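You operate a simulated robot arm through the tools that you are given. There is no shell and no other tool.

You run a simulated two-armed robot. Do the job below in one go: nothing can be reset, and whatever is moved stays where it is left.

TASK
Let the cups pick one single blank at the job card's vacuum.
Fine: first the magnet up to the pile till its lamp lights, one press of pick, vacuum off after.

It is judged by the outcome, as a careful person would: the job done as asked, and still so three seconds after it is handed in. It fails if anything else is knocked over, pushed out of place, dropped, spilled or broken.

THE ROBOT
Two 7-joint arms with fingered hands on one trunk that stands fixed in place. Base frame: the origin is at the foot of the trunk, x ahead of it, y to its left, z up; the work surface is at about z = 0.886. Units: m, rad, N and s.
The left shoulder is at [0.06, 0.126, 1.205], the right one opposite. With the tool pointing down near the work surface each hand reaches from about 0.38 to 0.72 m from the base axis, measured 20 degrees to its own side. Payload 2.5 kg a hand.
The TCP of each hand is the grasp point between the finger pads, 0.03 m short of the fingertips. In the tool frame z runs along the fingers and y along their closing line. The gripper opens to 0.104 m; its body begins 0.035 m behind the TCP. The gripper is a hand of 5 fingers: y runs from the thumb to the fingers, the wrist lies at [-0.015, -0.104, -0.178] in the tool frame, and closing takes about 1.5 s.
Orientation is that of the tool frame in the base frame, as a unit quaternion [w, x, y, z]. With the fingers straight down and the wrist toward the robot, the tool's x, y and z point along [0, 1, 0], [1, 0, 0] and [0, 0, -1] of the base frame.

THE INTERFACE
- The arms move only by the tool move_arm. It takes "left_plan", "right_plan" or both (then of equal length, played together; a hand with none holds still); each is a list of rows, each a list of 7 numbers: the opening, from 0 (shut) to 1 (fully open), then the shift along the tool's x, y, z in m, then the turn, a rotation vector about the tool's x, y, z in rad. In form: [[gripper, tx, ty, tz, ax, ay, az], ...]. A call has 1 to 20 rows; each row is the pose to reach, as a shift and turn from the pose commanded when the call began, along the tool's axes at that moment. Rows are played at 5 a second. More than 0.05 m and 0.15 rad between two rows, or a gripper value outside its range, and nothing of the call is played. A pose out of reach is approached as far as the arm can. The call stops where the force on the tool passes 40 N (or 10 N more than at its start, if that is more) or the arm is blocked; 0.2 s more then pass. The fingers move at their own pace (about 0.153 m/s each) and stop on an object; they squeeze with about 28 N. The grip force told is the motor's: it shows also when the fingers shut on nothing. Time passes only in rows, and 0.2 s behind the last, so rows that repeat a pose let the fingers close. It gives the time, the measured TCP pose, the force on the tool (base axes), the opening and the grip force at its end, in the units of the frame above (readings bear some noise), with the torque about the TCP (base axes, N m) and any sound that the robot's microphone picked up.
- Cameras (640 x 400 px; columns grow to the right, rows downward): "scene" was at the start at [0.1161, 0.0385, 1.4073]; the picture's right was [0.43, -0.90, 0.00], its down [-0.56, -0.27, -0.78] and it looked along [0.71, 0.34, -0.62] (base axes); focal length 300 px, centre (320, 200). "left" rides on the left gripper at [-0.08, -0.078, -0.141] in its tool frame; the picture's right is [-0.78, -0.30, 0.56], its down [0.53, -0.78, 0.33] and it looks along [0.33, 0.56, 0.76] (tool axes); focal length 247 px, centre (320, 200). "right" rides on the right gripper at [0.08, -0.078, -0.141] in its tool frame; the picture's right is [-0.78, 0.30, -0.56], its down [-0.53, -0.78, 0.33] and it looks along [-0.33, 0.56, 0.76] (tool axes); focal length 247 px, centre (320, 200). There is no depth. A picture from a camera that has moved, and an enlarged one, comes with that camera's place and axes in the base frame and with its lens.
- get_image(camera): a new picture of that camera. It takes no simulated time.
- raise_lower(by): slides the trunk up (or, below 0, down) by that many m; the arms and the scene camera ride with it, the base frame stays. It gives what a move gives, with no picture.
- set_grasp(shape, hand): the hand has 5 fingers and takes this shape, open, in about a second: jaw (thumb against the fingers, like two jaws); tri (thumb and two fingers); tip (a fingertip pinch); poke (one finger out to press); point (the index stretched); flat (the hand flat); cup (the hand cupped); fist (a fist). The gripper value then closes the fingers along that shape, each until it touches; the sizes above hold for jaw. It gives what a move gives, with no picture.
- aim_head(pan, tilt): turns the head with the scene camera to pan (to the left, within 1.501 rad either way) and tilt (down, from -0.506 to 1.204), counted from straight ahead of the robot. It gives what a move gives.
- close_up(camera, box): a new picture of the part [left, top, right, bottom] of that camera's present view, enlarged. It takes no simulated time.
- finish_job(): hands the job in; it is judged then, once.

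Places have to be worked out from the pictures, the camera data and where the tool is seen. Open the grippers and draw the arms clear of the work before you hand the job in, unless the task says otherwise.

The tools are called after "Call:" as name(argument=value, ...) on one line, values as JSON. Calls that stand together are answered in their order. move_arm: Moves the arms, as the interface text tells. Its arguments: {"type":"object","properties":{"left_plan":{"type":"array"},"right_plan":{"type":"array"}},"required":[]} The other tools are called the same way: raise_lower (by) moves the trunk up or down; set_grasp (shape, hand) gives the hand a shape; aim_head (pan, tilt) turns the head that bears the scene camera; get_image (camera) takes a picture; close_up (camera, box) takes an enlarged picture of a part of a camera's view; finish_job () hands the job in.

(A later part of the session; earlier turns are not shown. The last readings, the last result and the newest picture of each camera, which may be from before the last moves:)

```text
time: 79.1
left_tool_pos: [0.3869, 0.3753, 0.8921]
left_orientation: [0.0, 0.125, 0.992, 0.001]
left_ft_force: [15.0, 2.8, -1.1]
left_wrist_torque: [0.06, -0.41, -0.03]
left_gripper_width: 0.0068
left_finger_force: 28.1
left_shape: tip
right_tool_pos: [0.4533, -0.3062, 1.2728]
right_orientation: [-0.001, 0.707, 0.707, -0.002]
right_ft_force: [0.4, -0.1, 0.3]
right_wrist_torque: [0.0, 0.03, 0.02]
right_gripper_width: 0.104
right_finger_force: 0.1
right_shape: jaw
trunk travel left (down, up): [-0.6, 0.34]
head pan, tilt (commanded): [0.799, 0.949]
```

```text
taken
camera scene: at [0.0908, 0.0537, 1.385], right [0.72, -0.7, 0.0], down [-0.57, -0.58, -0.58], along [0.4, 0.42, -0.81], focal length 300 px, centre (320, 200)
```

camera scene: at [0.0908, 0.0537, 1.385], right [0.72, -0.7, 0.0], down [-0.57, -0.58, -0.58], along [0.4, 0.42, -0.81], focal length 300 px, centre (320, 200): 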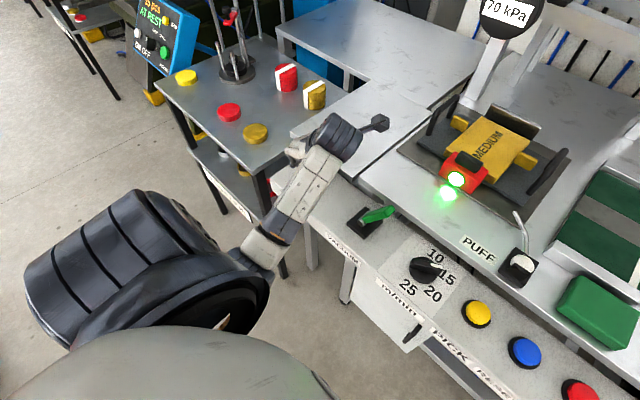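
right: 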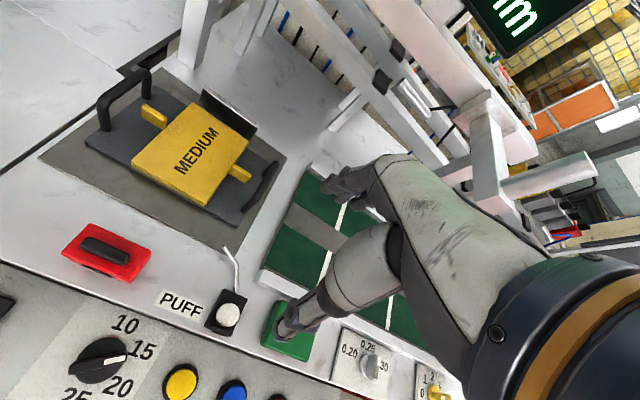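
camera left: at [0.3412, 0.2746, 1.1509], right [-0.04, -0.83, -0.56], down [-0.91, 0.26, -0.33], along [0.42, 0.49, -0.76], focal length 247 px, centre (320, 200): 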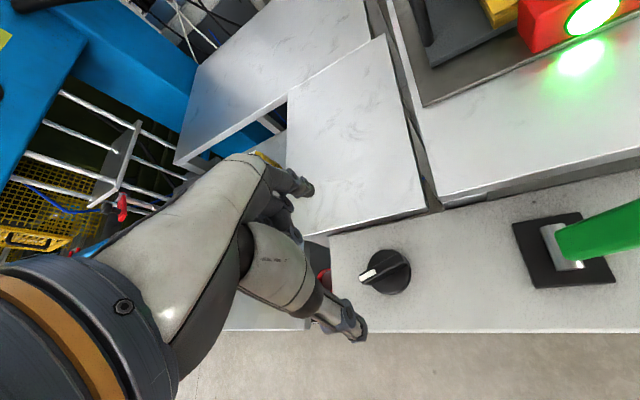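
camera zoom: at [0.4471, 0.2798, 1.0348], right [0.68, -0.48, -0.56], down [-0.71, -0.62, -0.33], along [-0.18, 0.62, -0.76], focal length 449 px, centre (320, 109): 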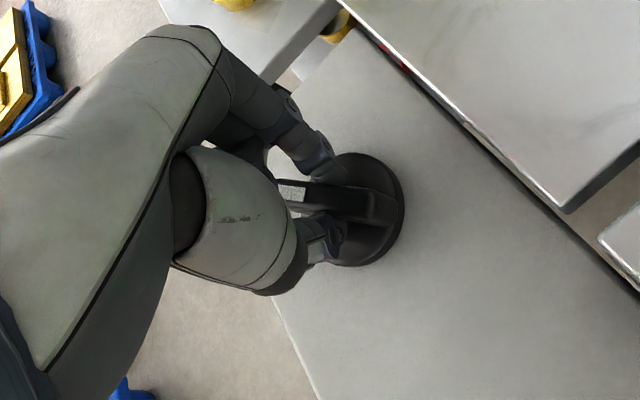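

70 kPa now. I'll continue counter-clockwise another 0.4 rad and watch for the wrist's limit.

Call:
move_arm(left_plan=[[0, 0, 0, 0, 0, 0, -0.07], [0, 0, 0, 0, 0, 0, -0.14], [0, 0, 0, 0, 0, 0, -0.21], [0, 0, 0, 0, 0, 0, -0.28], [0, 0, 0, 0, 0, 0, -0.35], [0, 0, 0, 0, 0, 0, -0.4], [0, 0, 0, 0, 0, 0, -0.4]])

Call:
close_up(camera="scene", box=[460, 0, 560, 60])

Call:
close_up(camera="left", box=[220, 140, 420, 360])

Call:
get_image(camera="scene")

```text
time: 80.7
left_tool_pos: [0.3893, 0.3757, 0.8916]
left_orientation: [0.002, -0.075, 0.997, 0.001]
left_ft_force: [12.7, 10.8, 0.3]
left_wrist_torque: [0.34, -0.35, -0.09]
left_gripper_width: 0.0061
left_finger_force: 27.7
left_shape: tip
right_tool_pos: [0.4515, -0.3065, 1.2735]
right_orientation: [0.0, 0.707, 0.707, -0.001]
right_ft_force: [0.3, 0.1, -0.4]
right_wrist_torque: [0.02, 0.03, 0.02]
right_gripper_width: 0.1039
right_finger_force: 0.1
right_shape: jaw
trunk travel left (down, up): [-0.6, 0.34]
head pan, tilt (commanded): [0.799, 0.949]
```

```text
6.40 times, centred on (510, 30) of scene
camera zoom: at [0.0906, 0.0547, 1.385], right [0.72, -0.7, 0.0], down [-0.57, -0.58, -0.58], along [0.4, 0.42, -0.81], focal length 1917 px, centre (-896, 1288)
```

zoom: 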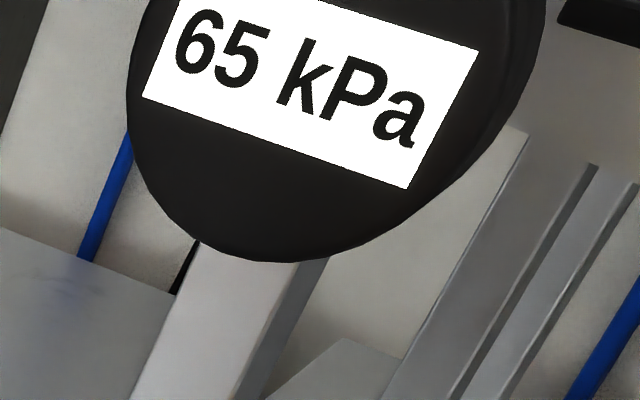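

```text
1.82 times, centred on (320, 250) of left
camera zoom: at [0.4801, 0.3099, 1.0345], right [0.81, -0.18, -0.56], down [-0.41, -0.85, -0.34], along [-0.41, 0.5, -0.76], focal length 449 px, centre (320, 109)
```

zoom: 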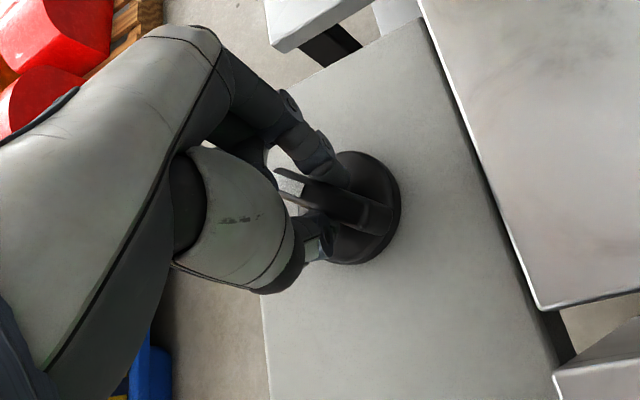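

```text
taken
camera scene: at [0.0906, 0.0547, 1.385], right [0.72, -0.7, 0.0], down [-0.57, -0.58, -0.58], along [0.4, 0.42, -0.81], focal length 300 px, centre (320, 200)
```

scene: 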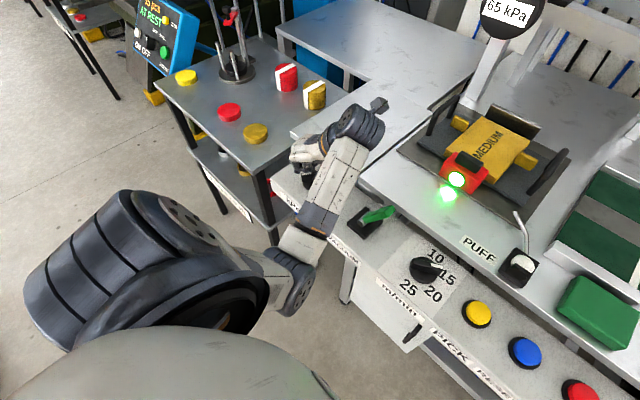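

65 kPa now, but the bar is slipping in the pinch and the forearm is getting close to the lever. I'll open, rise, turn the hand back to line up with the bar's new angle, and regrip.

Call:
move_arm(left_plan=[[0.3, 0, 0, 0, 0, 0, 0], [0.35, 0, 0, 0, 0, 0, 0], [0.35, 0, 0, -0.015, 0, 0, 0], [0.35, 0, 0, -0.035, 0, 0, 0.1], [0.35, 0, 0, -0.045, 0, 0, 0.2], [0.35, 0, 0, -0.045, 0, 0, 0.32], [0.35, 0, 0, -0.045, 0, 0, 0.44], [0.35, 0, 0, -0.045, 0, 0, 0.56], [0.35, 0, 0, -0.045, 0, 0, 0.68], [0.35, 0, 0, -0.045, 0, 0, 0.78]])

Call:
close_up(camera="left", box=[220, 140, 420, 360])

Call:
get_image(camera="scene")

```text
time: 82.9
left_tool_pos: [0.3882, 0.3748, 0.9376]
left_orientation: [0.0, 0.311, 0.95, 0.0]
left_ft_force: [0.0, 0.2, 0.0]
left_wrist_torque: [0.02, 0.01, -0.03]
left_gripper_width: 0.0359
left_finger_force: 0.1
left_shape: tip
right_tool_pos: [0.451, -0.3072, 1.273]
right_orientation: [0.0, 0.707, 0.707, 0.0]
right_ft_force: [1.4, -0.5, 0.1]
right_wrist_torque: [0.0, 0.02, 0.02]
right_gripper_width: 0.1039
right_finger_force: 0.0
right_shape: jaw
trunk travel left (down, up): [-0.6, 0.34]
head pan, tilt (commanded): [0.799, 0.949]
```

```text
1.82 times, centred on (320, 250) of left
camera zoom: at [0.4062, 0.2636, 1.0804], right [0.45, -0.7, -0.56], down [-0.89, -0.31, -0.33], along [0.06, 0.65, -0.76], focal length 449 px, centre (320, 109)
```

zoom: 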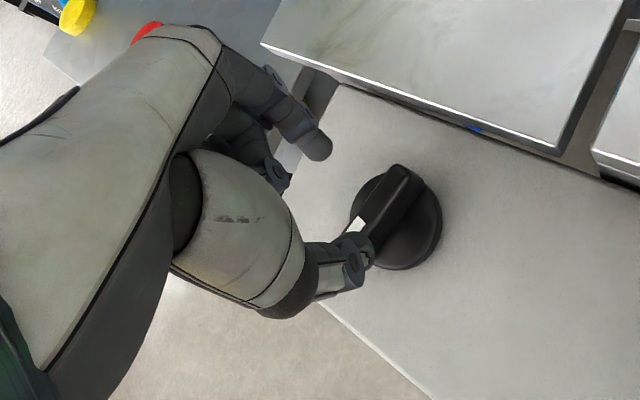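

```text
taken
camera scene: at [0.0892, 0.0536, 1.3852], right [0.72, -0.7, 0.0], down [-0.57, -0.58, -0.58], along [0.41, 0.42, -0.81], focal length 300 px, centre (320, 200)
```

scene: 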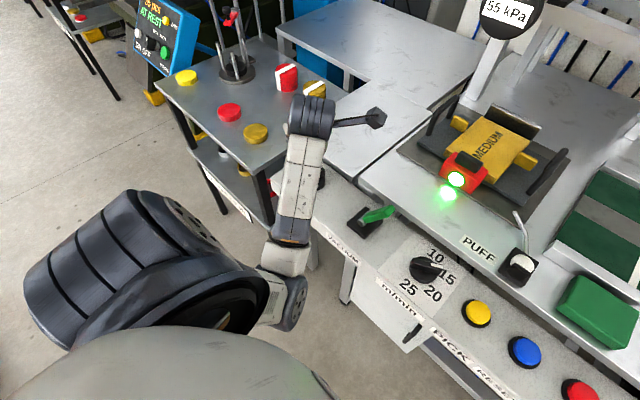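

The gauge seems to read 55 after releasing; the bar is now at about 75° from +y. I'll enlarge the gauge to be sure.

Call:
close_up(camera="scene", box=[460, 0, 560, 60])

```text
6.40 times, centred on (510, 30) of scene
camera zoom: at [0.0892, 0.0536, 1.3852], right [0.72, -0.7, 0.0], down [-0.57, -0.58, -0.58], along [0.41, 0.42, -0.81], focal length 1917 px, centre (-896, 1288)
```

zoom: 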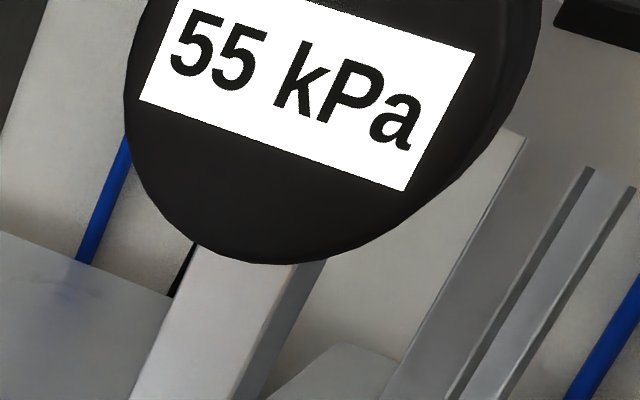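

Confirmed 55 kPa; about 14° more is needed. I'll align the hand yaw with the bar (another −0.37 rad), centre over the knob and check.

Call:
move_arm(left_plan=[[0.35, 0, 0, 0, 0, 0, -0.1], [0.35, 0, 0, 0, 0, 0, -0.2], [0.35, 0, 0, 0, 0, 0, -0.3], [0.35, 0, 0, 0.01, 0, 0, -0.37], [0.35, 0, 0, 0.02, 0, 0, -0.37]])

Call:
close_up(camera="left", box=[220, 140, 420, 360])

Call:
get_image(camera="scene")

```text
time: 84.1
left_tool_pos: [0.3873, 0.3747, 0.9168]
left_orientation: [0.0, 0.13, 0.991, 0.0]
left_ft_force: [-0.8, 0.8, 0.0]
left_wrist_torque: [-0.01, -0.04, 0.05]
left_gripper_width: 0.0363
left_finger_force: 0.1
left_shape: tip
right_tool_pos: [0.4514, -0.3082, 1.2733]
right_orientation: [0.0, 0.707, 0.708, 0.0]
right_ft_force: [-0.4, 1.0, -0.2]
right_wrist_torque: [0.04, -0.02, 0.01]
right_gripper_width: 0.1036
right_finger_force: 0.1
right_shape: jaw
trunk travel left (down, up): [-0.6, 0.34]
head pan, tilt (commanded): [0.799, 0.949]
```

```text
1.82 times, centred on (320, 250) of left
camera zoom: at [0.4449, 0.2789, 1.059], right [0.67, -0.49, -0.56], down [-0.72, -0.61, -0.33], along [-0.18, 0.62, -0.76], focal length 449 px, centre (320, 109)
```

zoom: 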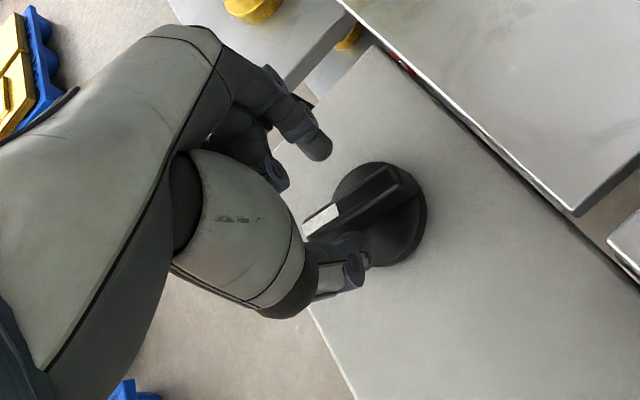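

```text
taken
camera scene: at [0.0892, 0.0535, 1.3852], right [0.72, -0.7, 0.0], down [-0.57, -0.58, -0.58], along [0.41, 0.42, -0.81], focal length 300 px, centre (320, 200)
```

scene: 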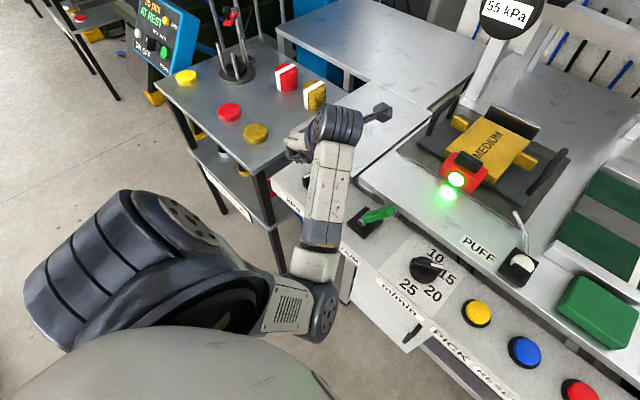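

The bar lies along the hand now (≈73°). I'll descend to the same gripping height as before and close.

Call:
move_arm(left_plan=[[0.33, 0, 0, 0.012, 0, 0, 0], [0.33, 0, 0, 0.0235, 0, 0, 0], [0.2, 0, 0, 0.0235, 0, 0, 0], [0, 0, 0, 0.0235, 0, 0, 0], [0, 0, 0, 0.0235, 0, 0, 0], [0, 0, 0, 0.0235, 0, 0, 0], [0, 0, 0, 0.0235, 0, 0, 0]])

Call:
close_up(camera="left", box=[220, 140, 420, 360])

Call:
close_up(camera="scene", box=[460, 0, 560, 60])

```text
time: 85.7
left_tool_pos: [0.3881, 0.3755, 0.8931]
left_orientation: [0.001, 0.13, 0.992, -0.001]
left_ft_force: [-0.3, 1.3, -3.1]
left_wrist_torque: [0.02, 0.02, 0.0]
left_gripper_width: 0.0069
left_finger_force: 28.1
left_shape: tip
right_tool_pos: [0.451, -0.308, 1.2744]
right_orientation: [0.0, 0.708, 0.707, 0.0]
right_ft_force: [-0.7, -0.3, -0.1]
right_wrist_torque: [-0.02, -0.01, -0.02]
right_gripper_width: 0.1038
right_finger_force: 0.0
right_shape: jaw
trunk travel left (down, up): [-0.6, 0.34]
head pan, tilt (commanded): [0.799, 0.949]
```

```text
1.82 times, centred on (320, 250) of left
camera zoom: at [0.4457, 0.2786, 1.0354], right [0.67, -0.49, -0.56], down [-0.72, -0.61, -0.33], along [-0.18, 0.62, -0.76], focal length 449 px, centre (320, 109)
```

zoom: 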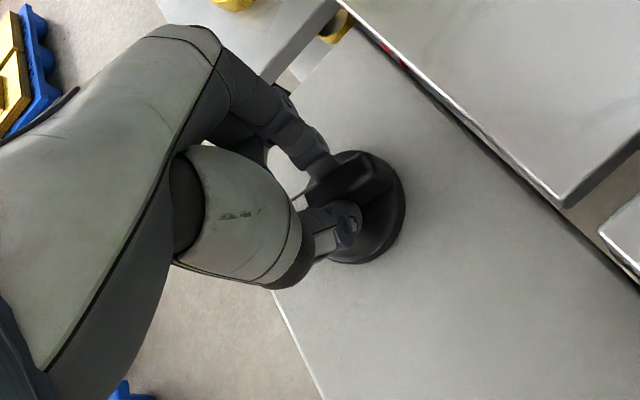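

```text
6.40 times, centred on (510, 30) of scene
camera zoom: at [0.0893, 0.0537, 1.3851], right [0.72, -0.7, 0.0], down [-0.57, -0.58, -0.58], along [0.41, 0.42, -0.81], focal length 1917 px, centre (-896, 1288)
```

zoom: 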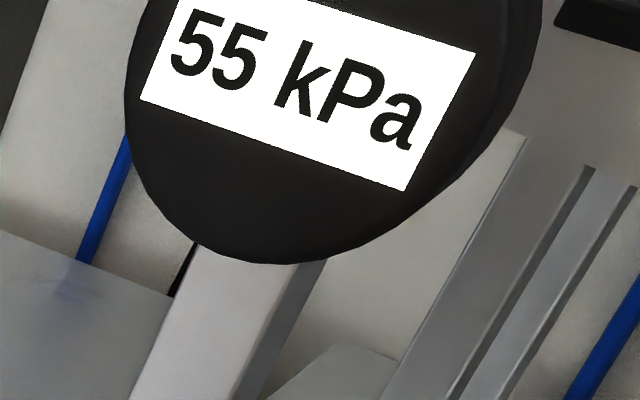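

Gripped cleanly, still 55. I'll turn counter-clockwise in small steps, reading the gauge after each.

Call:
move_arm(left_plan=[[0, 0, 0, 0, 0, 0, -0.05], [0, 0, 0, 0, 0, 0, -0.1], [0, 0, 0, 0, 0, 0, -0.15], [0, 0, 0, 0, 0, 0, -0.2], [0, 0, 0, 0, 0, 0, -0.2]])

Call:
close_up(camera="scene", box=[460, 0, 560, 60])

Call:
close_up(camera="left", box=[220, 140, 420, 360])

```text
time: 86.9
left_tool_pos: [0.3884, 0.3804, 0.8963]
left_orientation: [-0.002, 0.028, 1.0, 0.005]
left_ft_force: [2.4, -17.0, -14.8]
left_wrist_torque: [-0.36, -0.01, 0.03]
left_gripper_width: 0.006
left_finger_force: 28.1
left_shape: tip
right_tool_pos: [0.452, -0.3072, 1.272]
right_orientation: [-0.001, 0.707, 0.707, 0.0]
right_ft_force: [0.5, 0.1, 1.2]
right_wrist_torque: [-0.01, 0.08, 0.0]
right_gripper_width: 0.1039
right_finger_force: 0.0
right_shape: jaw
trunk travel left (down, up): [-0.6, 0.34]
head pan, tilt (commanded): [0.799, 0.949]
```

```text
6.40 times, centred on (510, 30) of scene
camera zoom: at [0.0905, 0.0528, 1.385], right [0.72, -0.7, 0.0], down [-0.57, -0.58, -0.58], along [0.4, 0.42, -0.81], focal length 1917 px, centre (-896, 1288)
```

zoom: 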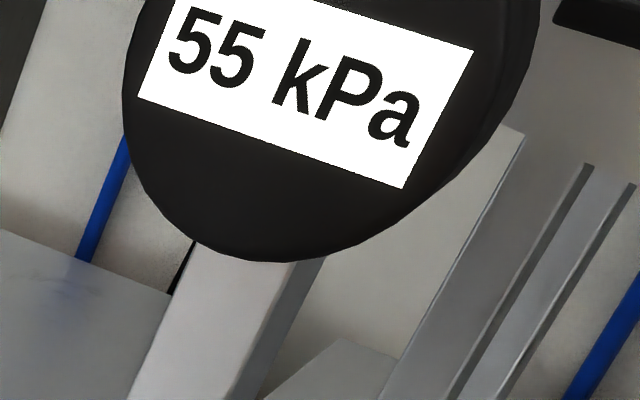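

```text
1.82 times, centred on (320, 250) of left
camera zoom: at [0.4634, 0.2968, 1.0361], right [0.76, -0.33, -0.56], down [-0.58, -0.74, -0.34], along [-0.31, 0.58, -0.75], focal length 449 px, centre (320, 109)
```

zoom: 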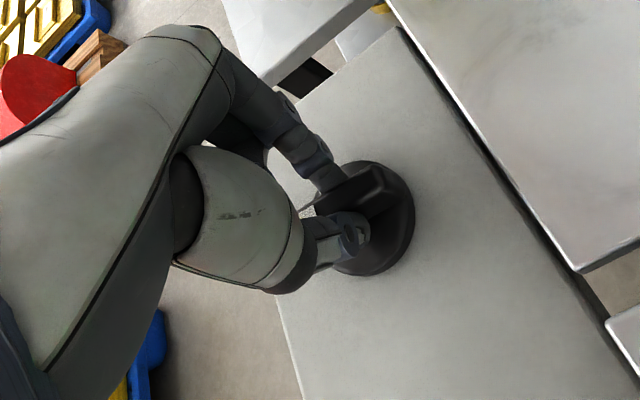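

The gauge is still 55 and the hand has drifted a few millimetres with 17 N on it. I'll hold the pose briefly to let it settle and re-read.

Call:
move_arm(left_plan=[[0, 0, 0, 0, 0, 0, 0], [0, 0, 0, 0, 0, 0, 0], [0, 0, 0, 0, 0, 0, 0]])

Call:
get_image(camera="scene")

Call:
close_up(camera="left", box=[220, 140, 420, 360])

```text
time: 87.7
left_tool_pos: [0.3879, 0.3804, 0.8945]
left_orientation: [-0.001, 0.027, 1.0, 0.004]
left_ft_force: [-0.4, -14.4, -18.2]
left_wrist_torque: [-0.23, 0.02, -0.01]
left_gripper_width: 0.0057
left_finger_force: 28.4
left_shape: tip
right_tool_pos: [0.4512, -0.308, 1.2732]
right_orientation: [-0.001, 0.708, 0.707, 0.0]
right_ft_force: [-0.2, 0.1, 0.2]
right_wrist_torque: [-0.03, -0.02, -0.01]
right_gripper_width: 0.1038
right_finger_force: 0.0
right_shape: jaw
trunk travel left (down, up): [-0.6, 0.34]
head pan, tilt (commanded): [0.799, 0.949]
```

```text
taken
camera scene: at [0.0905, 0.0533, 1.385], right [0.72, -0.7, 0.0], down [-0.57, -0.58, -0.58], along [0.4, 0.42, -0.81], focal length 300 px, centre (320, 200)
```

scene: 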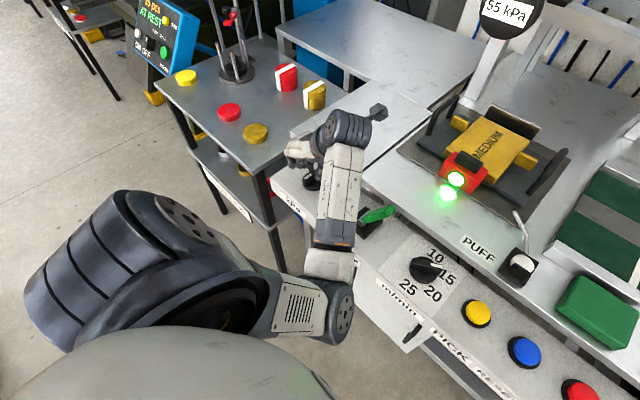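

```text
1.82 times, centred on (320, 250) of left
camera zoom: at [0.4637, 0.2974, 1.0369], right [0.76, -0.33, -0.56], down [-0.58, -0.74, -0.34], along [-0.31, 0.58, -0.76], focal length 449 px, centre (320, 109)
```

zoom: 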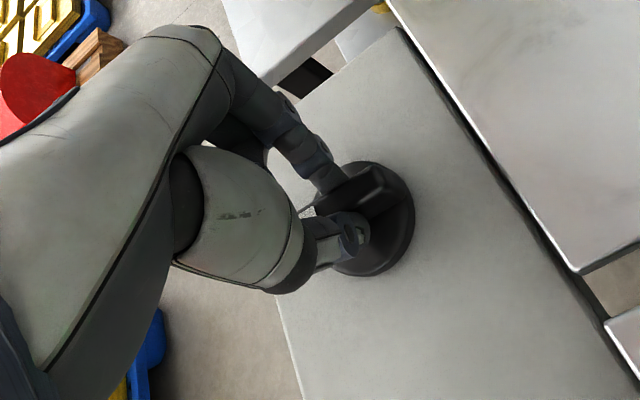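

The forearm in this posture lies very close to the lever and panel, which probably loads the hand. I'll open, rise straight up and unwind the wrist to its normal yaw.

Call:
move_arm(left_plan=[[0.2, 0, 0, 0, 0, 0, 0], [0.35, 0, 0, 0, 0, 0, 0], [0.35, 0, 0, -0.02, 0, 0, 0], [0.35, 0, 0, -0.05, 0, 0, 0], [0.35, 0, 0, -0.09, 0, 0, 0.1], [0.35, 0, 0, -0.11, 0, 0, 0.24], [0.35, 0, 0, -0.11, 0, 0, 0.38], [0.35, 0, 0, -0.11, 0, 0, 0.52], [0.35, 0, 0, -0.11, 0, 0, 0.66], [0.35, 0, 0, -0.11, 0, 0, 0.8], [0.35, 0, 0, -0.11, 0, 0, 0.94], [0.35, 0, 0, -0.11, 0, 0, 1.08], [0.35, 0, 0, -0.11, 0, 0, 1.2]])

Call:
get_image(camera="scene")

Call:
close_up(camera="scene", box=[460, 0, 560, 60])

Call:
get_image(camera="left")

```text
time: 90.5
left_tool_pos: [0.3871, 0.375, 1.0034]
left_orientation: [0.0, 0.591, 0.807, 0.0]
left_ft_force: [-0.4, 1.2, 0.3]
left_wrist_torque: [0.02, -0.01, 0.0]
left_gripper_width: 0.0362
left_finger_force: 0.1
left_shape: tip
right_tool_pos: [0.4509, -0.3064, 1.2736]
right_orientation: [-0.001, 0.707, 0.707, -0.001]
right_ft_force: [0.3, 0.0, 0.3]
right_wrist_torque: [0.0, -0.01, 0.01]
right_gripper_width: 0.1035
right_finger_force: 0.0
right_shape: jaw
trunk travel left (down, up): [-0.6, 0.34]
head pan, tilt (commanded): [0.799, 0.949]
```

```text
taken
camera scene: at [0.0892, 0.0537, 1.3852], right [0.72, -0.7, 0.0], down [-0.57, -0.58, -0.58], along [0.41, 0.42, -0.81], focal length 300 px, centre (320, 200)
```

scene: 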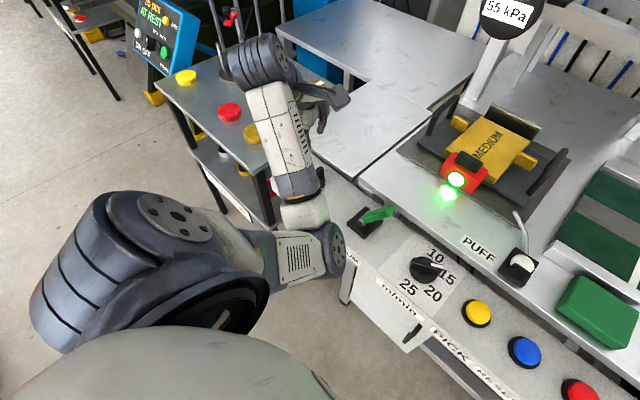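

```text
6.40 times, centred on (510, 30) of scene
camera zoom: at [0.0892, 0.0537, 1.3852], right [0.72, -0.7, 0.0], down [-0.57, -0.58, -0.58], along [0.41, 0.42, -0.81], focal length 1917 px, centre (-896, 1288)
```

zoom: 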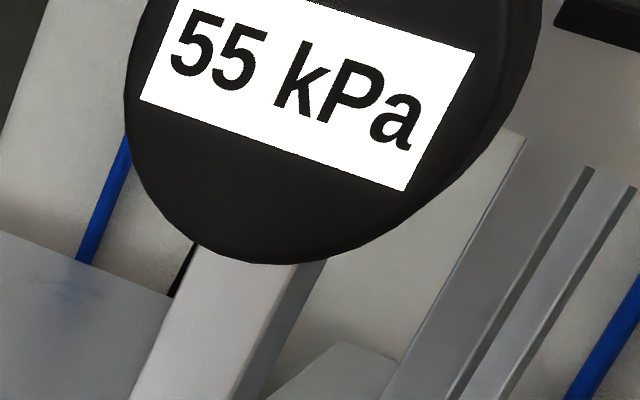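

```text
taken
camera left: at [0.338, 0.2744, 1.1464], right [-0.05, -0.83, -0.56], down [-0.9, 0.27, -0.33], along [0.43, 0.49, -0.76], focal length 247 px, centre (320, 200)
```

left: 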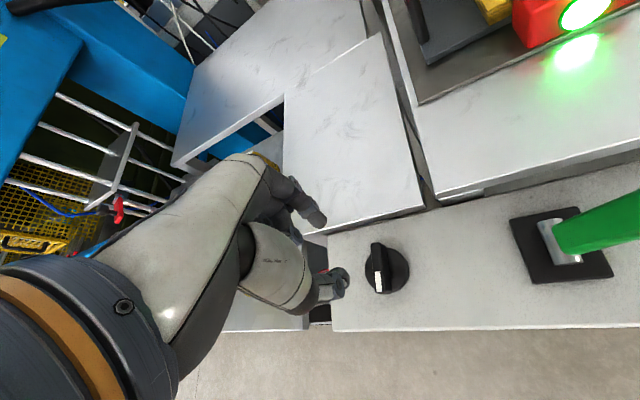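

The hand is clear and unwound; the gauge reads 55 and the bar now points almost at the robot (≈85°). For the last few degrees I'll push the bar's near end toward the right with the closed fingertips, so I'll place the closed hand to the left of that end.

Call:
move_arm(left_plan=[[0.1, 0.012, -0.005, 0, 0, 0, 0.08], [0, 0.024, -0.01, 0, 0, 0, 0.16], [0, 0.036, -0.016, 0, 0, 0, 0.24], [0, 0.0488, -0.0211, 0, 0, 0, 0.31], [0, 0.0488, -0.0211, 0.03, 0, 0, 0.31], [0, 0.0488, -0.0211, 0.06, 0, 0, 0.31]])

Call:
get_image(camera="scene")

Call:
close_up(camera="left", box=[260, 180, 460, 340])

```text
time: 91.9
left_tool_pos: [0.352, 0.4139, 0.9447]
left_orientation: [0.0, 0.707, 0.707, 0.001]
left_ft_force: [-0.3, 0.9, -1.0]
left_wrist_torque: [-0.03, -0.01, 0.0]
left_gripper_width: 0.0
left_finger_force: 27.4
left_shape: tip
right_tool_pos: [0.4507, -0.307, 1.2732]
right_orientation: [-0.001, 0.707, 0.707, -0.001]
right_ft_force: [-0.3, -0.6, 0.6]
right_wrist_torque: [-0.04, 0.0, -0.02]
right_gripper_width: 0.1036
right_finger_force: 0.0
right_shape: jaw
trunk travel left (down, up): [-0.6, 0.34]
head pan, tilt (commanded): [0.799, 0.949]
```

```text
taken
camera scene: at [0.0892, 0.0537, 1.3852], right [0.72, -0.7, 0.0], down [-0.57, -0.58, -0.58], along [0.41, 0.42, -0.81], focal length 300 px, centre (320, 200)
```

scene: 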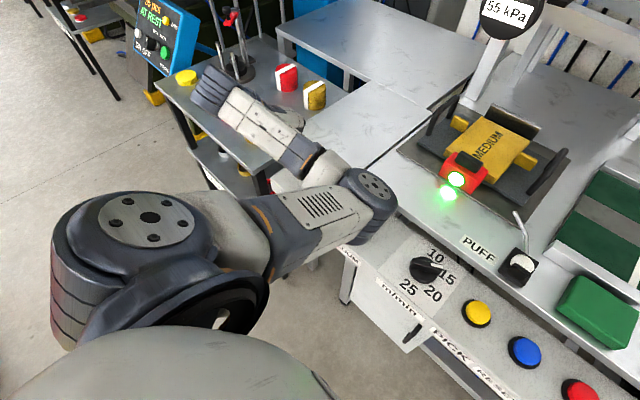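

```text
2.50 times, centred on (360, 260) of left
camera zoom: at [0.2757, 0.3328, 1.0877], right [-0.3, -0.78, -0.56], down [-0.78, 0.53, -0.33], along [0.56, 0.33, -0.76], focal length 617 px, centre (220, 50)
```

zoom: 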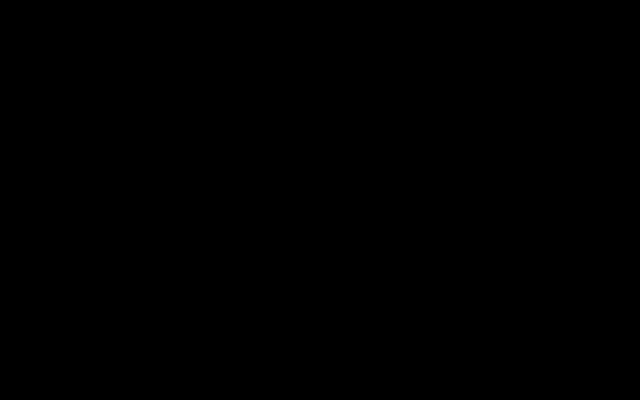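

The left elbow has swung inward over the panel near the lever and the hand camera is blocked by the forearm, so this posture is bad. I'll raise the hand away and turn it the other way to bring the elbow back out to the left.

Call:
move_arm(left_plan=[[0, 0, 0, -0.03, 0, 0, 0], [0, 0, 0, -0.07, 0, 0, 0], [0, 0, 0, -0.11, 0, 0, 0], [0, 0, 0, -0.15, 0, 0, 0.1], [0, 0, 0.01, -0.19, 0, 0, 0.2], [0, 0, 0.02, -0.22, 0, 0, 0.3], [0, 0, 0.03, -0.24, 0, 0, 0.4], [0, 0, 0.04, -0.24, 0, 0, 0.5]])

Call:
get_image(camera="scene")

Call:
get_image(camera="left")

```text
time: 93.7
left_tool_pos: [0.3916, 0.4148, 1.1829]
left_orientation: [0.0, 0.86, 0.51, 0.0]
left_ft_force: [-0.3, -0.7, 0.4]
left_wrist_torque: [-0.02, 0.0, 0.01]
left_gripper_width: 0.0001
left_finger_force: 27.8
left_shape: tip
right_tool_pos: [0.4506, -0.3078, 1.273]
right_orientation: [0.0, 0.707, 0.707, 0.0]
right_ft_force: [0.1, -0.1, -0.9]
right_wrist_torque: [0.05, -0.01, -0.01]
right_gripper_width: 0.1037
right_finger_force: 0.1
right_shape: jaw
trunk travel left (down, up): [-0.6, 0.34]
head pan, tilt (commanded): [0.799, 0.949]
```

```text
taken
camera scene: at [0.0894, 0.0537, 1.3851], right [0.72, -0.7, 0.0], down [-0.57, -0.58, -0.58], along [0.41, 0.42, -0.81], focal length 300 px, centre (320, 200)
```

scene: 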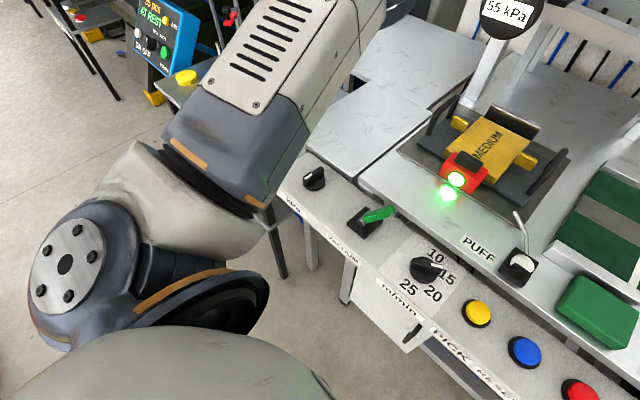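

```text
taken
camera left: at [0.286, 0.3819, 1.3256], right [-0.63, -0.54, -0.56], down [-0.42, 0.84, -0.33], along [0.65, 0.03, -0.76], focal length 247 px, centre (320, 200)
```

left: 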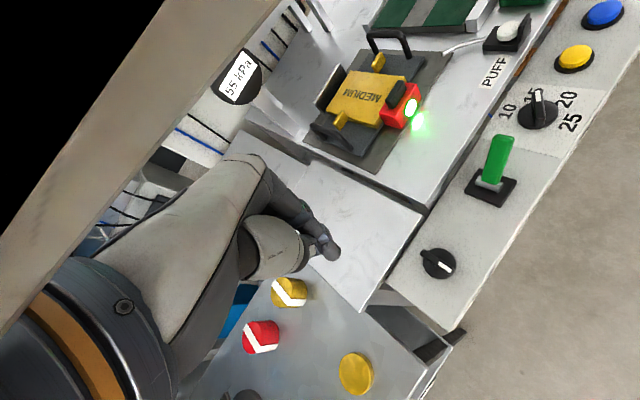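

The elbow has come up off the panel. I'll look at the whole left arm before going on.

Call:
aim_head(pan=0.8, tilt=0.35)

Call:
get_image(camera="scene")

```text
time: 94.7
left_tool_pos: [0.3919, 0.4153, 1.1834]
left_orientation: [0.0, 0.86, 0.511, 0.0]
left_ft_force: [-0.5, 0.4, -0.4]
left_wrist_torque: [0.04, -0.01, -0.02]
left_gripper_width: 0.0
left_finger_force: 27.8
left_shape: tip
right_tool_pos: [0.4504, -0.3083, 1.2724]
right_orientation: [0.0, 0.707, 0.707, -0.001]
right_ft_force: [0.4, -0.1, -0.1]
right_wrist_torque: [0.02, 0.01, 0.01]
right_gripper_width: 0.1036
right_finger_force: 0.0
right_shape: jaw
trunk travel left (down, up): [-0.6, 0.34]
head pan, tilt (commanded): [0.799, 0.351]
```

```text
taken
camera scene: at [0.1034, 0.0681, 1.4363], right [0.72, -0.7, 0.0], down [-0.24, -0.25, -0.94], along [0.65, 0.67, -0.34], focal length 300 px, centre (320, 200)
```

scene: 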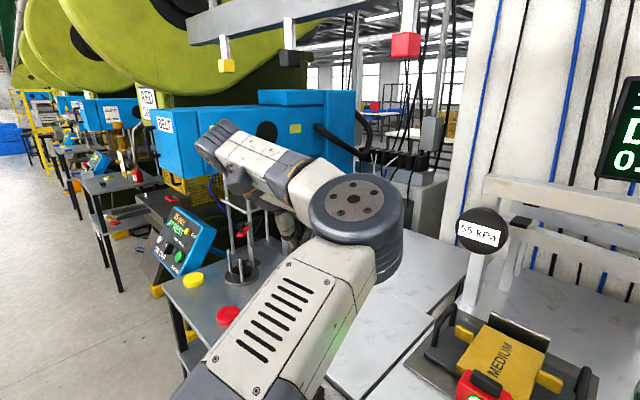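

The elbow now sits forward and to the right of the hand. I'll move the hand forward-right in free air while yawing it further so the forearm comes from the left again.

Call:
move_arm(left_plan=[[0, -0.006, 0.01, 0, 0, 0, 0.1], [0, -0.012, 0.02, 0, 0, 0, 0.2], [0, -0.02, 0.035, 0, 0, 0, 0.3], [0, -0.03, 0.05, 0, 0, 0, 0.4], [0, -0.04, 0.065, 0, 0, 0, 0.5], [0, -0.05, 0.085, 0, 0, 0, 0.6], [0, -0.059, 0.1, 0, 0, 0, 0.7], [0, -0.059, 0.1, 0, 0, 0, 0.8]])

Call:
get_image(camera="scene")

```text
time: 96.5
left_tool_pos: [0.452, 0.3141, 1.1842]
left_orientation: [0.0, 0.991, 0.134, 0.002]
left_ft_force: [-0.6, -0.1, -0.2]
left_wrist_torque: [0.0, 0.0, -0.01]
left_gripper_width: 0.0002
left_finger_force: 28.3
left_shape: tip
right_tool_pos: [0.4506, -0.3089, 1.2729]
right_orientation: [0.0, 0.707, 0.707, 0.001]
right_ft_force: [-0.7, -0.1, 0.0]
right_wrist_torque: [0.01, -0.01, -0.04]
right_gripper_width: 0.1036
right_finger_force: 0.0
right_shape: jaw
trunk travel left (down, up): [-0.6, 0.34]
head pan, tilt (commanded): [0.799, 0.351]
```

```text
taken
camera scene: at [0.1034, 0.0684, 1.4363], right [0.72, -0.7, 0.0], down [-0.24, -0.25, -0.94], along [0.65, 0.67, -0.34], focal length 300 px, centre (320, 200)
```

scene: 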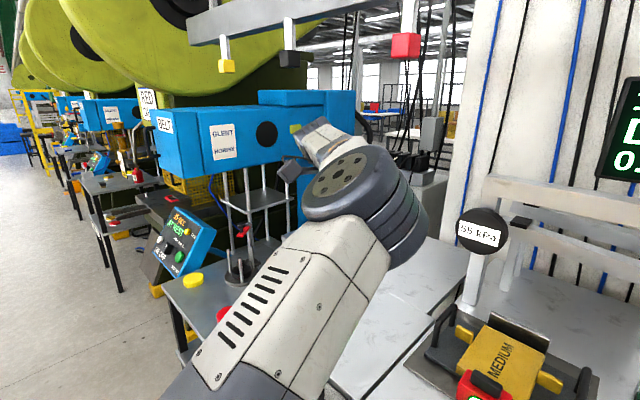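

The elbow is still on the inner side. I'll carry the hand further right and forward in free air with the same yaw and look again.

Call:
move_arm(left_plan=[[0, 0.001, 0.02, -0.003, 0, 0, 0], [0, 0.002, 0.04, -0.006, 0, 0, 0], [0, 0.003, 0.06, -0.009, 0, 0, 0], [0, 0.004, 0.08, -0.012, 0, 0, 0], [0, 0.005, 0.1, -0.015, 0, 0, 0], [0, 0.006, 0.12, -0.018, 0, 0, 0], [0, 0.007, 0.14, -0.02, 0, 0, 0], [0, 0.008, 0.158, -0.02, 0, 0, 0]])

Call:
get_image(camera="scene")

```text
time: 98.3
left_tool_pos: [0.5017, 0.1651, 1.2033]
left_orientation: [0.0, 0.991, 0.134, 0.0]
left_ft_force: [-0.1, 0.4, 0.2]
left_wrist_torque: [0.02, 0.01, 0.02]
left_gripper_width: 0.0
left_finger_force: 28.2
left_shape: tip
right_tool_pos: [0.4518, -0.3087, 1.2732]
right_orientation: [0.0, 0.707, 0.707, 0.001]
right_ft_force: [0.4, 0.4, -0.4]
right_wrist_torque: [0.02, 0.02, 0.03]
right_gripper_width: 0.1038
right_finger_force: 0.0
right_shape: jaw
trunk travel left (down, up): [-0.6, 0.34]
head pan, tilt (commanded): [0.799, 0.351]
```

```text
taken
camera scene: at [0.1035, 0.0679, 1.4364], right [0.72, -0.7, 0.0], down [-0.24, -0.25, -0.94], along [0.65, 0.67, -0.34], focal length 300 px, centre (320, 200)
```

scene: 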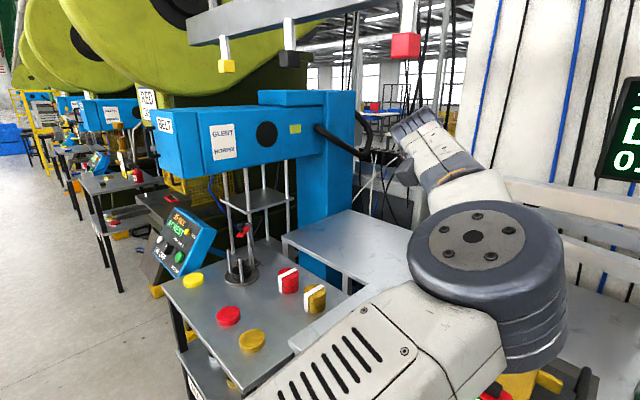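

The elbow keeps to the inner side. I'll unwind the yaw and then point the fingers forward, which should let the elbow drop behind the hand and swing out left.

Call:
move_arm(left_plan=[[0, 0.0, -0.02, 0, 0, 0, -0.13], [0, -0.008, -0.04, 0, 0, 0, -0.26], [0, -0.016, -0.06, 0, 0, 0, -0.39], [0, -0.024, -0.08, 0, 0, 0, -0.52], [0, -0.032, -0.1, 0, 0, 0, -0.65], [0, -0.04, -0.12, 0, 0, 0, -0.78], [0, -0.048, -0.14, 0, 0, 0, -0.91], [0, -0.054, -0.15, 0, 0, 0, -1.04], [0, -0.06, -0.16, 0, 0, 0, -1.17], [0, -0.06, -0.16, 0, 0, 0, -1.3]])

Call:
move_arm(left_plan=[[0, 0, 0, 0, -0.12, 0, 0], [0, 0, 0, 0, -0.24, 0, 0], [0, 0, 0, 0, -0.36, 0, 0], [0, 0, 0, 0, -0.48, 0, 0], [0, 0, 0, 0, -0.6, 0, 0], [0, 0, 0, 0, -0.72, 0, 0], [0, 0, 0, 0, -0.84, 0, 0], [0, 0, 0, 0, -0.96, 0, 0]])

Call:
get_image(camera="scene")

```text
time: 99.7
left_tool_pos: [0.4223, 0.2839, 1.1433]
left_orientation: [-0.034, 0.852, 0.518, -0.072]
left_ft_force: [0.4, 0.0, -0.7]
left_wrist_torque: [0.0, 0.01, 0.01]
left_gripper_width: 0.0
left_finger_force: 28.2
left_shape: tip
right_tool_pos: [0.4513, -0.3086, 1.2738]
right_orientation: [0.0, 0.707, 0.707, 0.0]
right_ft_force: [-1.2, 0.4, -0.2]
right_wrist_torque: [-0.01, -0.02, 0.0]
right_gripper_width: 0.1038
right_finger_force: 0.1
right_shape: jaw
trunk travel left (down, up): [-0.6, 0.34]
head pan, tilt (commanded): [0.799, 0.351]
stopped in row 7 (left hand): the arm was blocked; the commanded pose is now the measured one
```

```text
time: 101.5
left_tool_pos: [0.4233, 0.2809, 1.1456]
left_orientation: [0.364, 0.772, 0.489, 0.178]
left_ft_force: [-0.4, -0.4, 0.5]
left_wrist_torque: [-0.03, -0.01, 0.0]
left_gripper_width: 0.0
left_finger_force: 28.0
left_shape: tip
right_tool_pos: [0.4502, -0.3083, 1.2743]
right_orientation: [0.0, 0.707, 0.707, 0.0]
right_ft_force: [0.1, 0.5, -0.3]
right_wrist_torque: [-0.01, -0.02, -0.06]
right_gripper_width: 0.1036
right_finger_force: 0.1
right_shape: jaw
trunk travel left (down, up): [-0.6, 0.34]
head pan, tilt (commanded): [0.799, 0.351]
```

```text
taken
camera scene: at [0.1032, 0.0685, 1.4363], right [0.72, -0.7, 0.0], down [-0.24, -0.25, -0.94], along [0.65, 0.67, -0.34], focal length 300 px, centre (320, 200)
```

scene: 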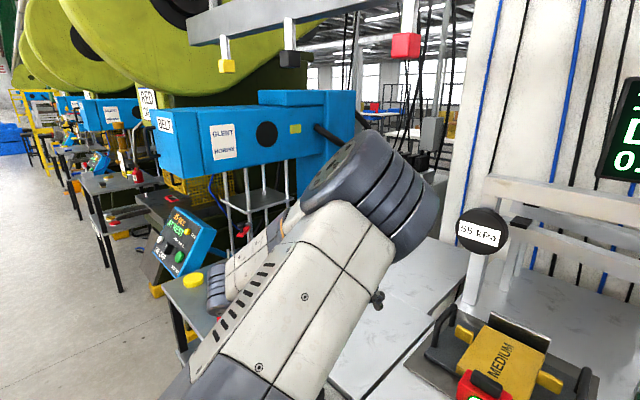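

The elbow is now high but still inside. I'll turn the fingers to point toward the robot's right, which forces the forearm (and elbow) out to the left, keeping well up in free air.

Call:
move_arm(left_plan=[[0, -0.0127, 0.006, -0.001, 0.0085, -0.0772, 0.0704], [0, -0.0254, 0.0125, -0.002, 0.017, -0.1545, 0.1408], [0, -0.0381, 0.019, -0.003, 0.0255, -0.2317, 0.2111], [0, -0.0508, 0.025, -0.004, 0.034, -0.309, 0.2815], [0, -0.0636, 0.031, -0.005, 0.0425, -0.3862, 0.3519], [0, -0.0763, 0.0375, -0.006, 0.051, -0.4635, 0.4222], [0, -0.089, 0.044, -0.007, 0.0595, -0.5407, 0.4926], [0, -0.1017, 0.05, -0.0073, 0.068, -0.618, 0.563]])

Call:
get_image(camera="scene")

```text
time: 103.3
left_tool_pos: [0.4017, 0.1824, 1.1967]
left_orientation: [0.405, 0.905, 0.131, 0.011]
left_ft_force: [0.4, -0.1, 0.4]
left_wrist_torque: [-0.02, -0.01, 0.0]
left_gripper_width: 0.0
left_finger_force: 28.2
left_shape: tip
right_tool_pos: [0.4507, -0.3095, 1.2737]
right_orientation: [0.0, 0.707, 0.707, 0.0]
right_ft_force: [0.6, -0.2, -0.7]
right_wrist_torque: [0.03, -0.01, 0.0]
right_gripper_width: 0.1038
right_finger_force: 0.2
right_shape: jaw
trunk travel left (down, up): [-0.6, 0.34]
head pan, tilt (commanded): [0.799, 0.351]
```

```text
taken
camera scene: at [0.1035, 0.0681, 1.4363], right [0.72, -0.7, 0.0], down [-0.24, -0.25, -0.94], along [0.65, 0.67, -0.34], focal length 300 px, centre (320, 200)
```

scene: 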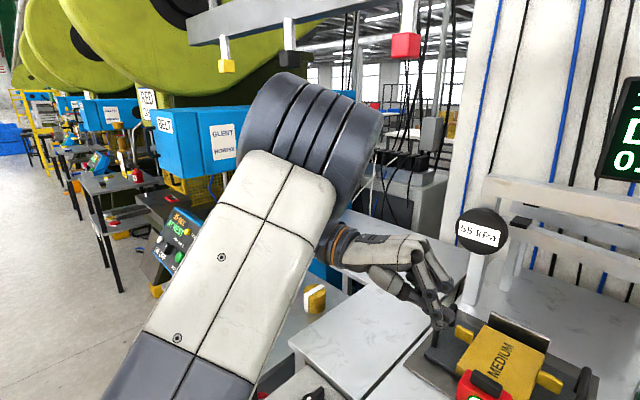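

The elbow is swinging over the top. I'll lift the fingertips further to the right to carry the elbow out to the left side.

Call:
move_arm(left_plan=[[0, 0, 0, 0, -0.1, -0.0236, -0.013], [0, 0, 0, 0, -0.2, -0.047, -0.026], [0, 0, 0, 0, -0.3, -0.071, -0.039], [0, 0, 0, 0, -0.4, -0.094, -0.052], [0, 0, 0, 0, -0.522, -0.123, -0.068]])

Call:
get_image(camera="scene")

```text
time: 104.5
left_tool_pos: [0.3272, 0.213, 1.2297]
left_orientation: [0.615, 0.777, 0.135, -0.019]
left_ft_force: [0.6, -0.5, 0.4]
left_wrist_torque: [0.04, 0.0, -0.02]
left_gripper_width: 0.0
left_finger_force: 28.1
left_shape: tip
left hand out of reach, approached as far as the arm can: row 2, 3, 4, 5
right_tool_pos: [0.4518, -0.3079, 1.2741]
right_orientation: [0.0, 0.707, 0.707, 0.0]
right_ft_force: [0.8, -0.1, 0.1]
right_wrist_torque: [-0.02, 0.01, 0.01]
right_gripper_width: 0.1038
right_finger_force: 0.0
right_shape: jaw
trunk travel left (down, up): [-0.6, 0.34]
head pan, tilt (commanded): [0.799, 0.351]
```

```text
taken
camera scene: at [0.1036, 0.068, 1.4363], right [0.72, -0.7, 0.0], down [-0.24, -0.25, -0.94], along [0.65, 0.67, -0.34], focal length 300 px, centre (320, 200)
```

scene: 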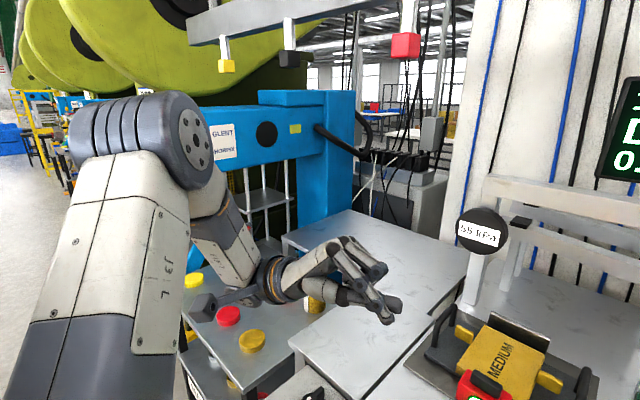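

The elbow is out to the left again. Now I'll turn the hand back to fingers-down with the wrist toward the robot, moving it left over the table edge area at a safe height.

Call:
move_arm(left_plan=[[0, 0.0007, -0.003, -0.0122, 0.08, 0.085, -0.086], [0, 0.0014, -0.006, -0.0245, 0.16, 0.17, -0.172], [0, 0.0022, -0.009, -0.0367, 0.24, 0.255, -0.258], [0, 0.0029, -0.012, -0.049, 0.32, 0.34, -0.3445], [0, 0.0036, -0.015, -0.0612, 0.4, 0.4253, -0.4307], [0, 0.0043, -0.018, -0.0735, 0.48, 0.5104, -0.5168], [0, 0.0051, -0.021, -0.0857, 0.56, 0.5954, -0.603], [0, 0.0058, -0.024, -0.098, 0.64, 0.6805, -0.689], [0, 0.0065, -0.027, -0.1102, 0.72, 0.7655, -0.7752], [0, 0.0072, -0.03, -0.1224, 0.8, 0.8506, -0.8613], [0, 0.008, -0.033, -0.1347, 0.88, 0.9356, -0.9475], [0, 0.0087, -0.0359, -0.1469, 0.9594, 1.0207, -1.0336]])

Call:
get_image(camera="scene")

```text
time: 107.1
left_tool_pos: [0.3096, 0.3677, 1.2239]
left_orientation: [0.017, 0.709, 0.705, -0.015]
left_ft_force: [-0.6, 0.5, -0.3]
left_wrist_torque: [0.0, -0.02, 0.04]
left_gripper_width: 0.0
left_finger_force: 27.7
left_shape: tip
right_tool_pos: [0.4516, -0.3085, 1.2729]
right_orientation: [0.0, 0.708, 0.707, 0.001]
right_ft_force: [0.1, 0.6, -0.6]
right_wrist_torque: [0.02, 0.01, -0.01]
right_gripper_width: 0.1037
right_finger_force: 0.0
right_shape: jaw
trunk travel left (down, up): [-0.6, 0.34]
head pan, tilt (commanded): [0.799, 0.351]
```

```text
taken
camera scene: at [0.1037, 0.068, 1.4363], right [0.72, -0.7, 0.0], down [-0.24, -0.25, -0.94], along [0.65, 0.67, -0.34], focal length 300 px, centre (320, 200)
```

scene: 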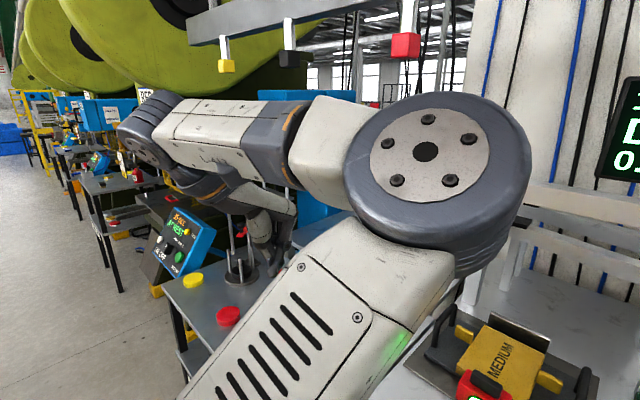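

The elbow flipped inward again because that path passed too close to the body. I'll return to the fingers-right pose (which brought the elbow out), then turn the fingers down further forward, away from the shoulder.

Call:
move_arm(left_plan=[[0, -0.0142, 0.0025, 0, -0.08, -0.085, 0.086], [0, -0.0283, 0.005, 0, -0.16, -0.17, 0.172], [0, -0.0425, 0.0075, 0, -0.24, -0.255, 0.258], [0, -0.0567, 0.01, 0, -0.32, -0.34, 0.3445], [0, -0.0708, 0.0125, 0, -0.4, -0.4253, 0.4307], [0, -0.085, 0.015, 0, -0.48, -0.5104, 0.5168], [0, -0.0992, 0.0175, 0, -0.56, -0.5954, 0.603], [0, -0.1133, 0.02, 0, -0.64, -0.6805, 0.689], [0, -0.1275, 0.0225, 0, -0.72, -0.7655, 0.7752], [0, -0.1417, 0.025, 0, -0.8, -0.8506, 0.8613], [0, -0.1558, 0.0275, 0, -0.88, -0.9356, 0.9475], [0, -0.17, 0.03, 0, -0.9594, -1.0207, 1.0336]])

Call:
get_image(camera="scene")

```text
time: 109.7
left_tool_pos: [0.3349, 0.2047, 1.2309]
left_orientation: [0.607, 0.776, 0.169, -0.022]
left_ft_force: [0.4, 0.7, 0.1]
left_wrist_torque: [-0.01, -0.01, -0.01]
left_gripper_width: 0.0
left_finger_force: 27.8
left_shape: tip
left hand out of reach, approached as far as the arm can: row 12
right_tool_pos: [0.4505, -0.3077, 1.2737]
right_orientation: [0.001, 0.707, 0.707, 0.0]
right_ft_force: [0.2, 0.4, -0.2]
right_wrist_torque: [0.03, 0.01, -0.04]
right_gripper_width: 0.1037
right_finger_force: 0.1
right_shape: jaw
trunk travel left (down, up): [-0.6, 0.34]
head pan, tilt (commanded): [0.799, 0.351]
```

```text
taken
camera scene: at [0.1032, 0.068, 1.4364], right [0.72, -0.7, 0.0], down [-0.24, -0.25, -0.94], along [0.65, 0.67, -0.34], focal length 300 px, centre (320, 200)
```

scene: 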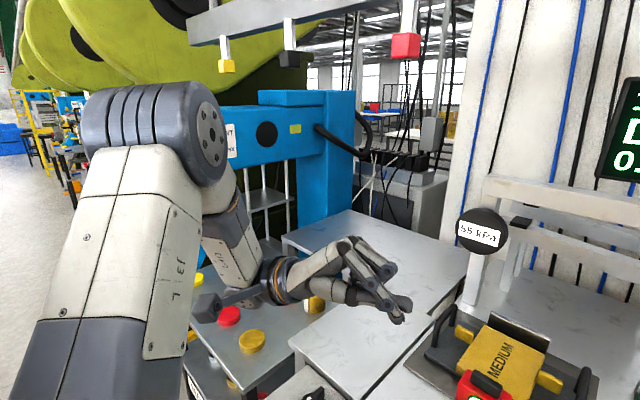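

The elbow is out again. I'll turn the fingers halfway down while moving forward, and check that the elbow stays out.

Call:
move_arm(left_plan=[[0, 0.008, 0.002, 0.001, 0.08, 0.085, -0.086], [0, 0.016, 0.004, 0.0023, 0.16, 0.17, -0.172], [0, 0.024, 0.006, 0.0034, 0.24, 0.255, -0.258], [0, 0.032, 0.008, 0.0045, 0.32, 0.34, -0.3445], [0, 0.04, 0.01, 0.0057, 0.4, 0.4253, -0.4307], [0, 0.048, 0.0117, 0.0068, 0.48, 0.5104, -0.5168]])

Call:
get_image(camera="scene")

```text
time: 111.1
left_tool_pos: [0.3842, 0.2073, 1.2283]
left_orientation: [0.321, 0.808, 0.494, -0.02]
left_ft_force: [-0.3, 0.2, 0.1]
left_wrist_torque: [0.01, -0.03, 0.02]
left_gripper_width: 0.0
left_finger_force: 28.0
left_shape: tip
right_tool_pos: [0.4506, -0.3097, 1.2725]
right_orientation: [0.0, 0.707, 0.707, 0.001]
right_ft_force: [0.4, 0.5, -0.4]
right_wrist_torque: [-0.02, -0.01, 0.01]
right_gripper_width: 0.1038
right_finger_force: 0.1
right_shape: jaw
trunk travel left (down, up): [-0.6, 0.34]
head pan, tilt (commanded): [0.799, 0.351]
```

```text
taken
camera scene: at [0.1035, 0.0676, 1.4364], right [0.72, -0.7, 0.0], down [-0.24, -0.25, -0.94], along [0.65, 0.67, -0.34], focal length 300 px, centre (320, 200)
```

scene: 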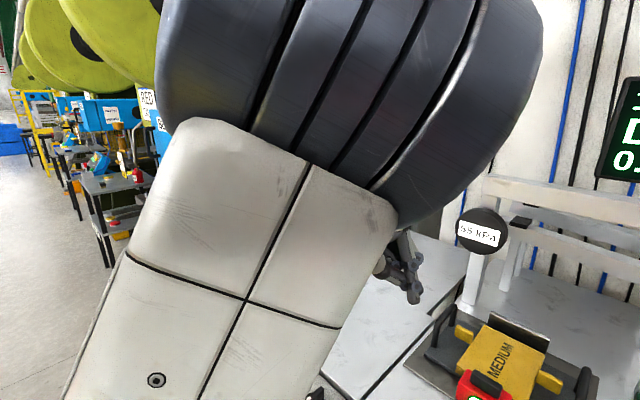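

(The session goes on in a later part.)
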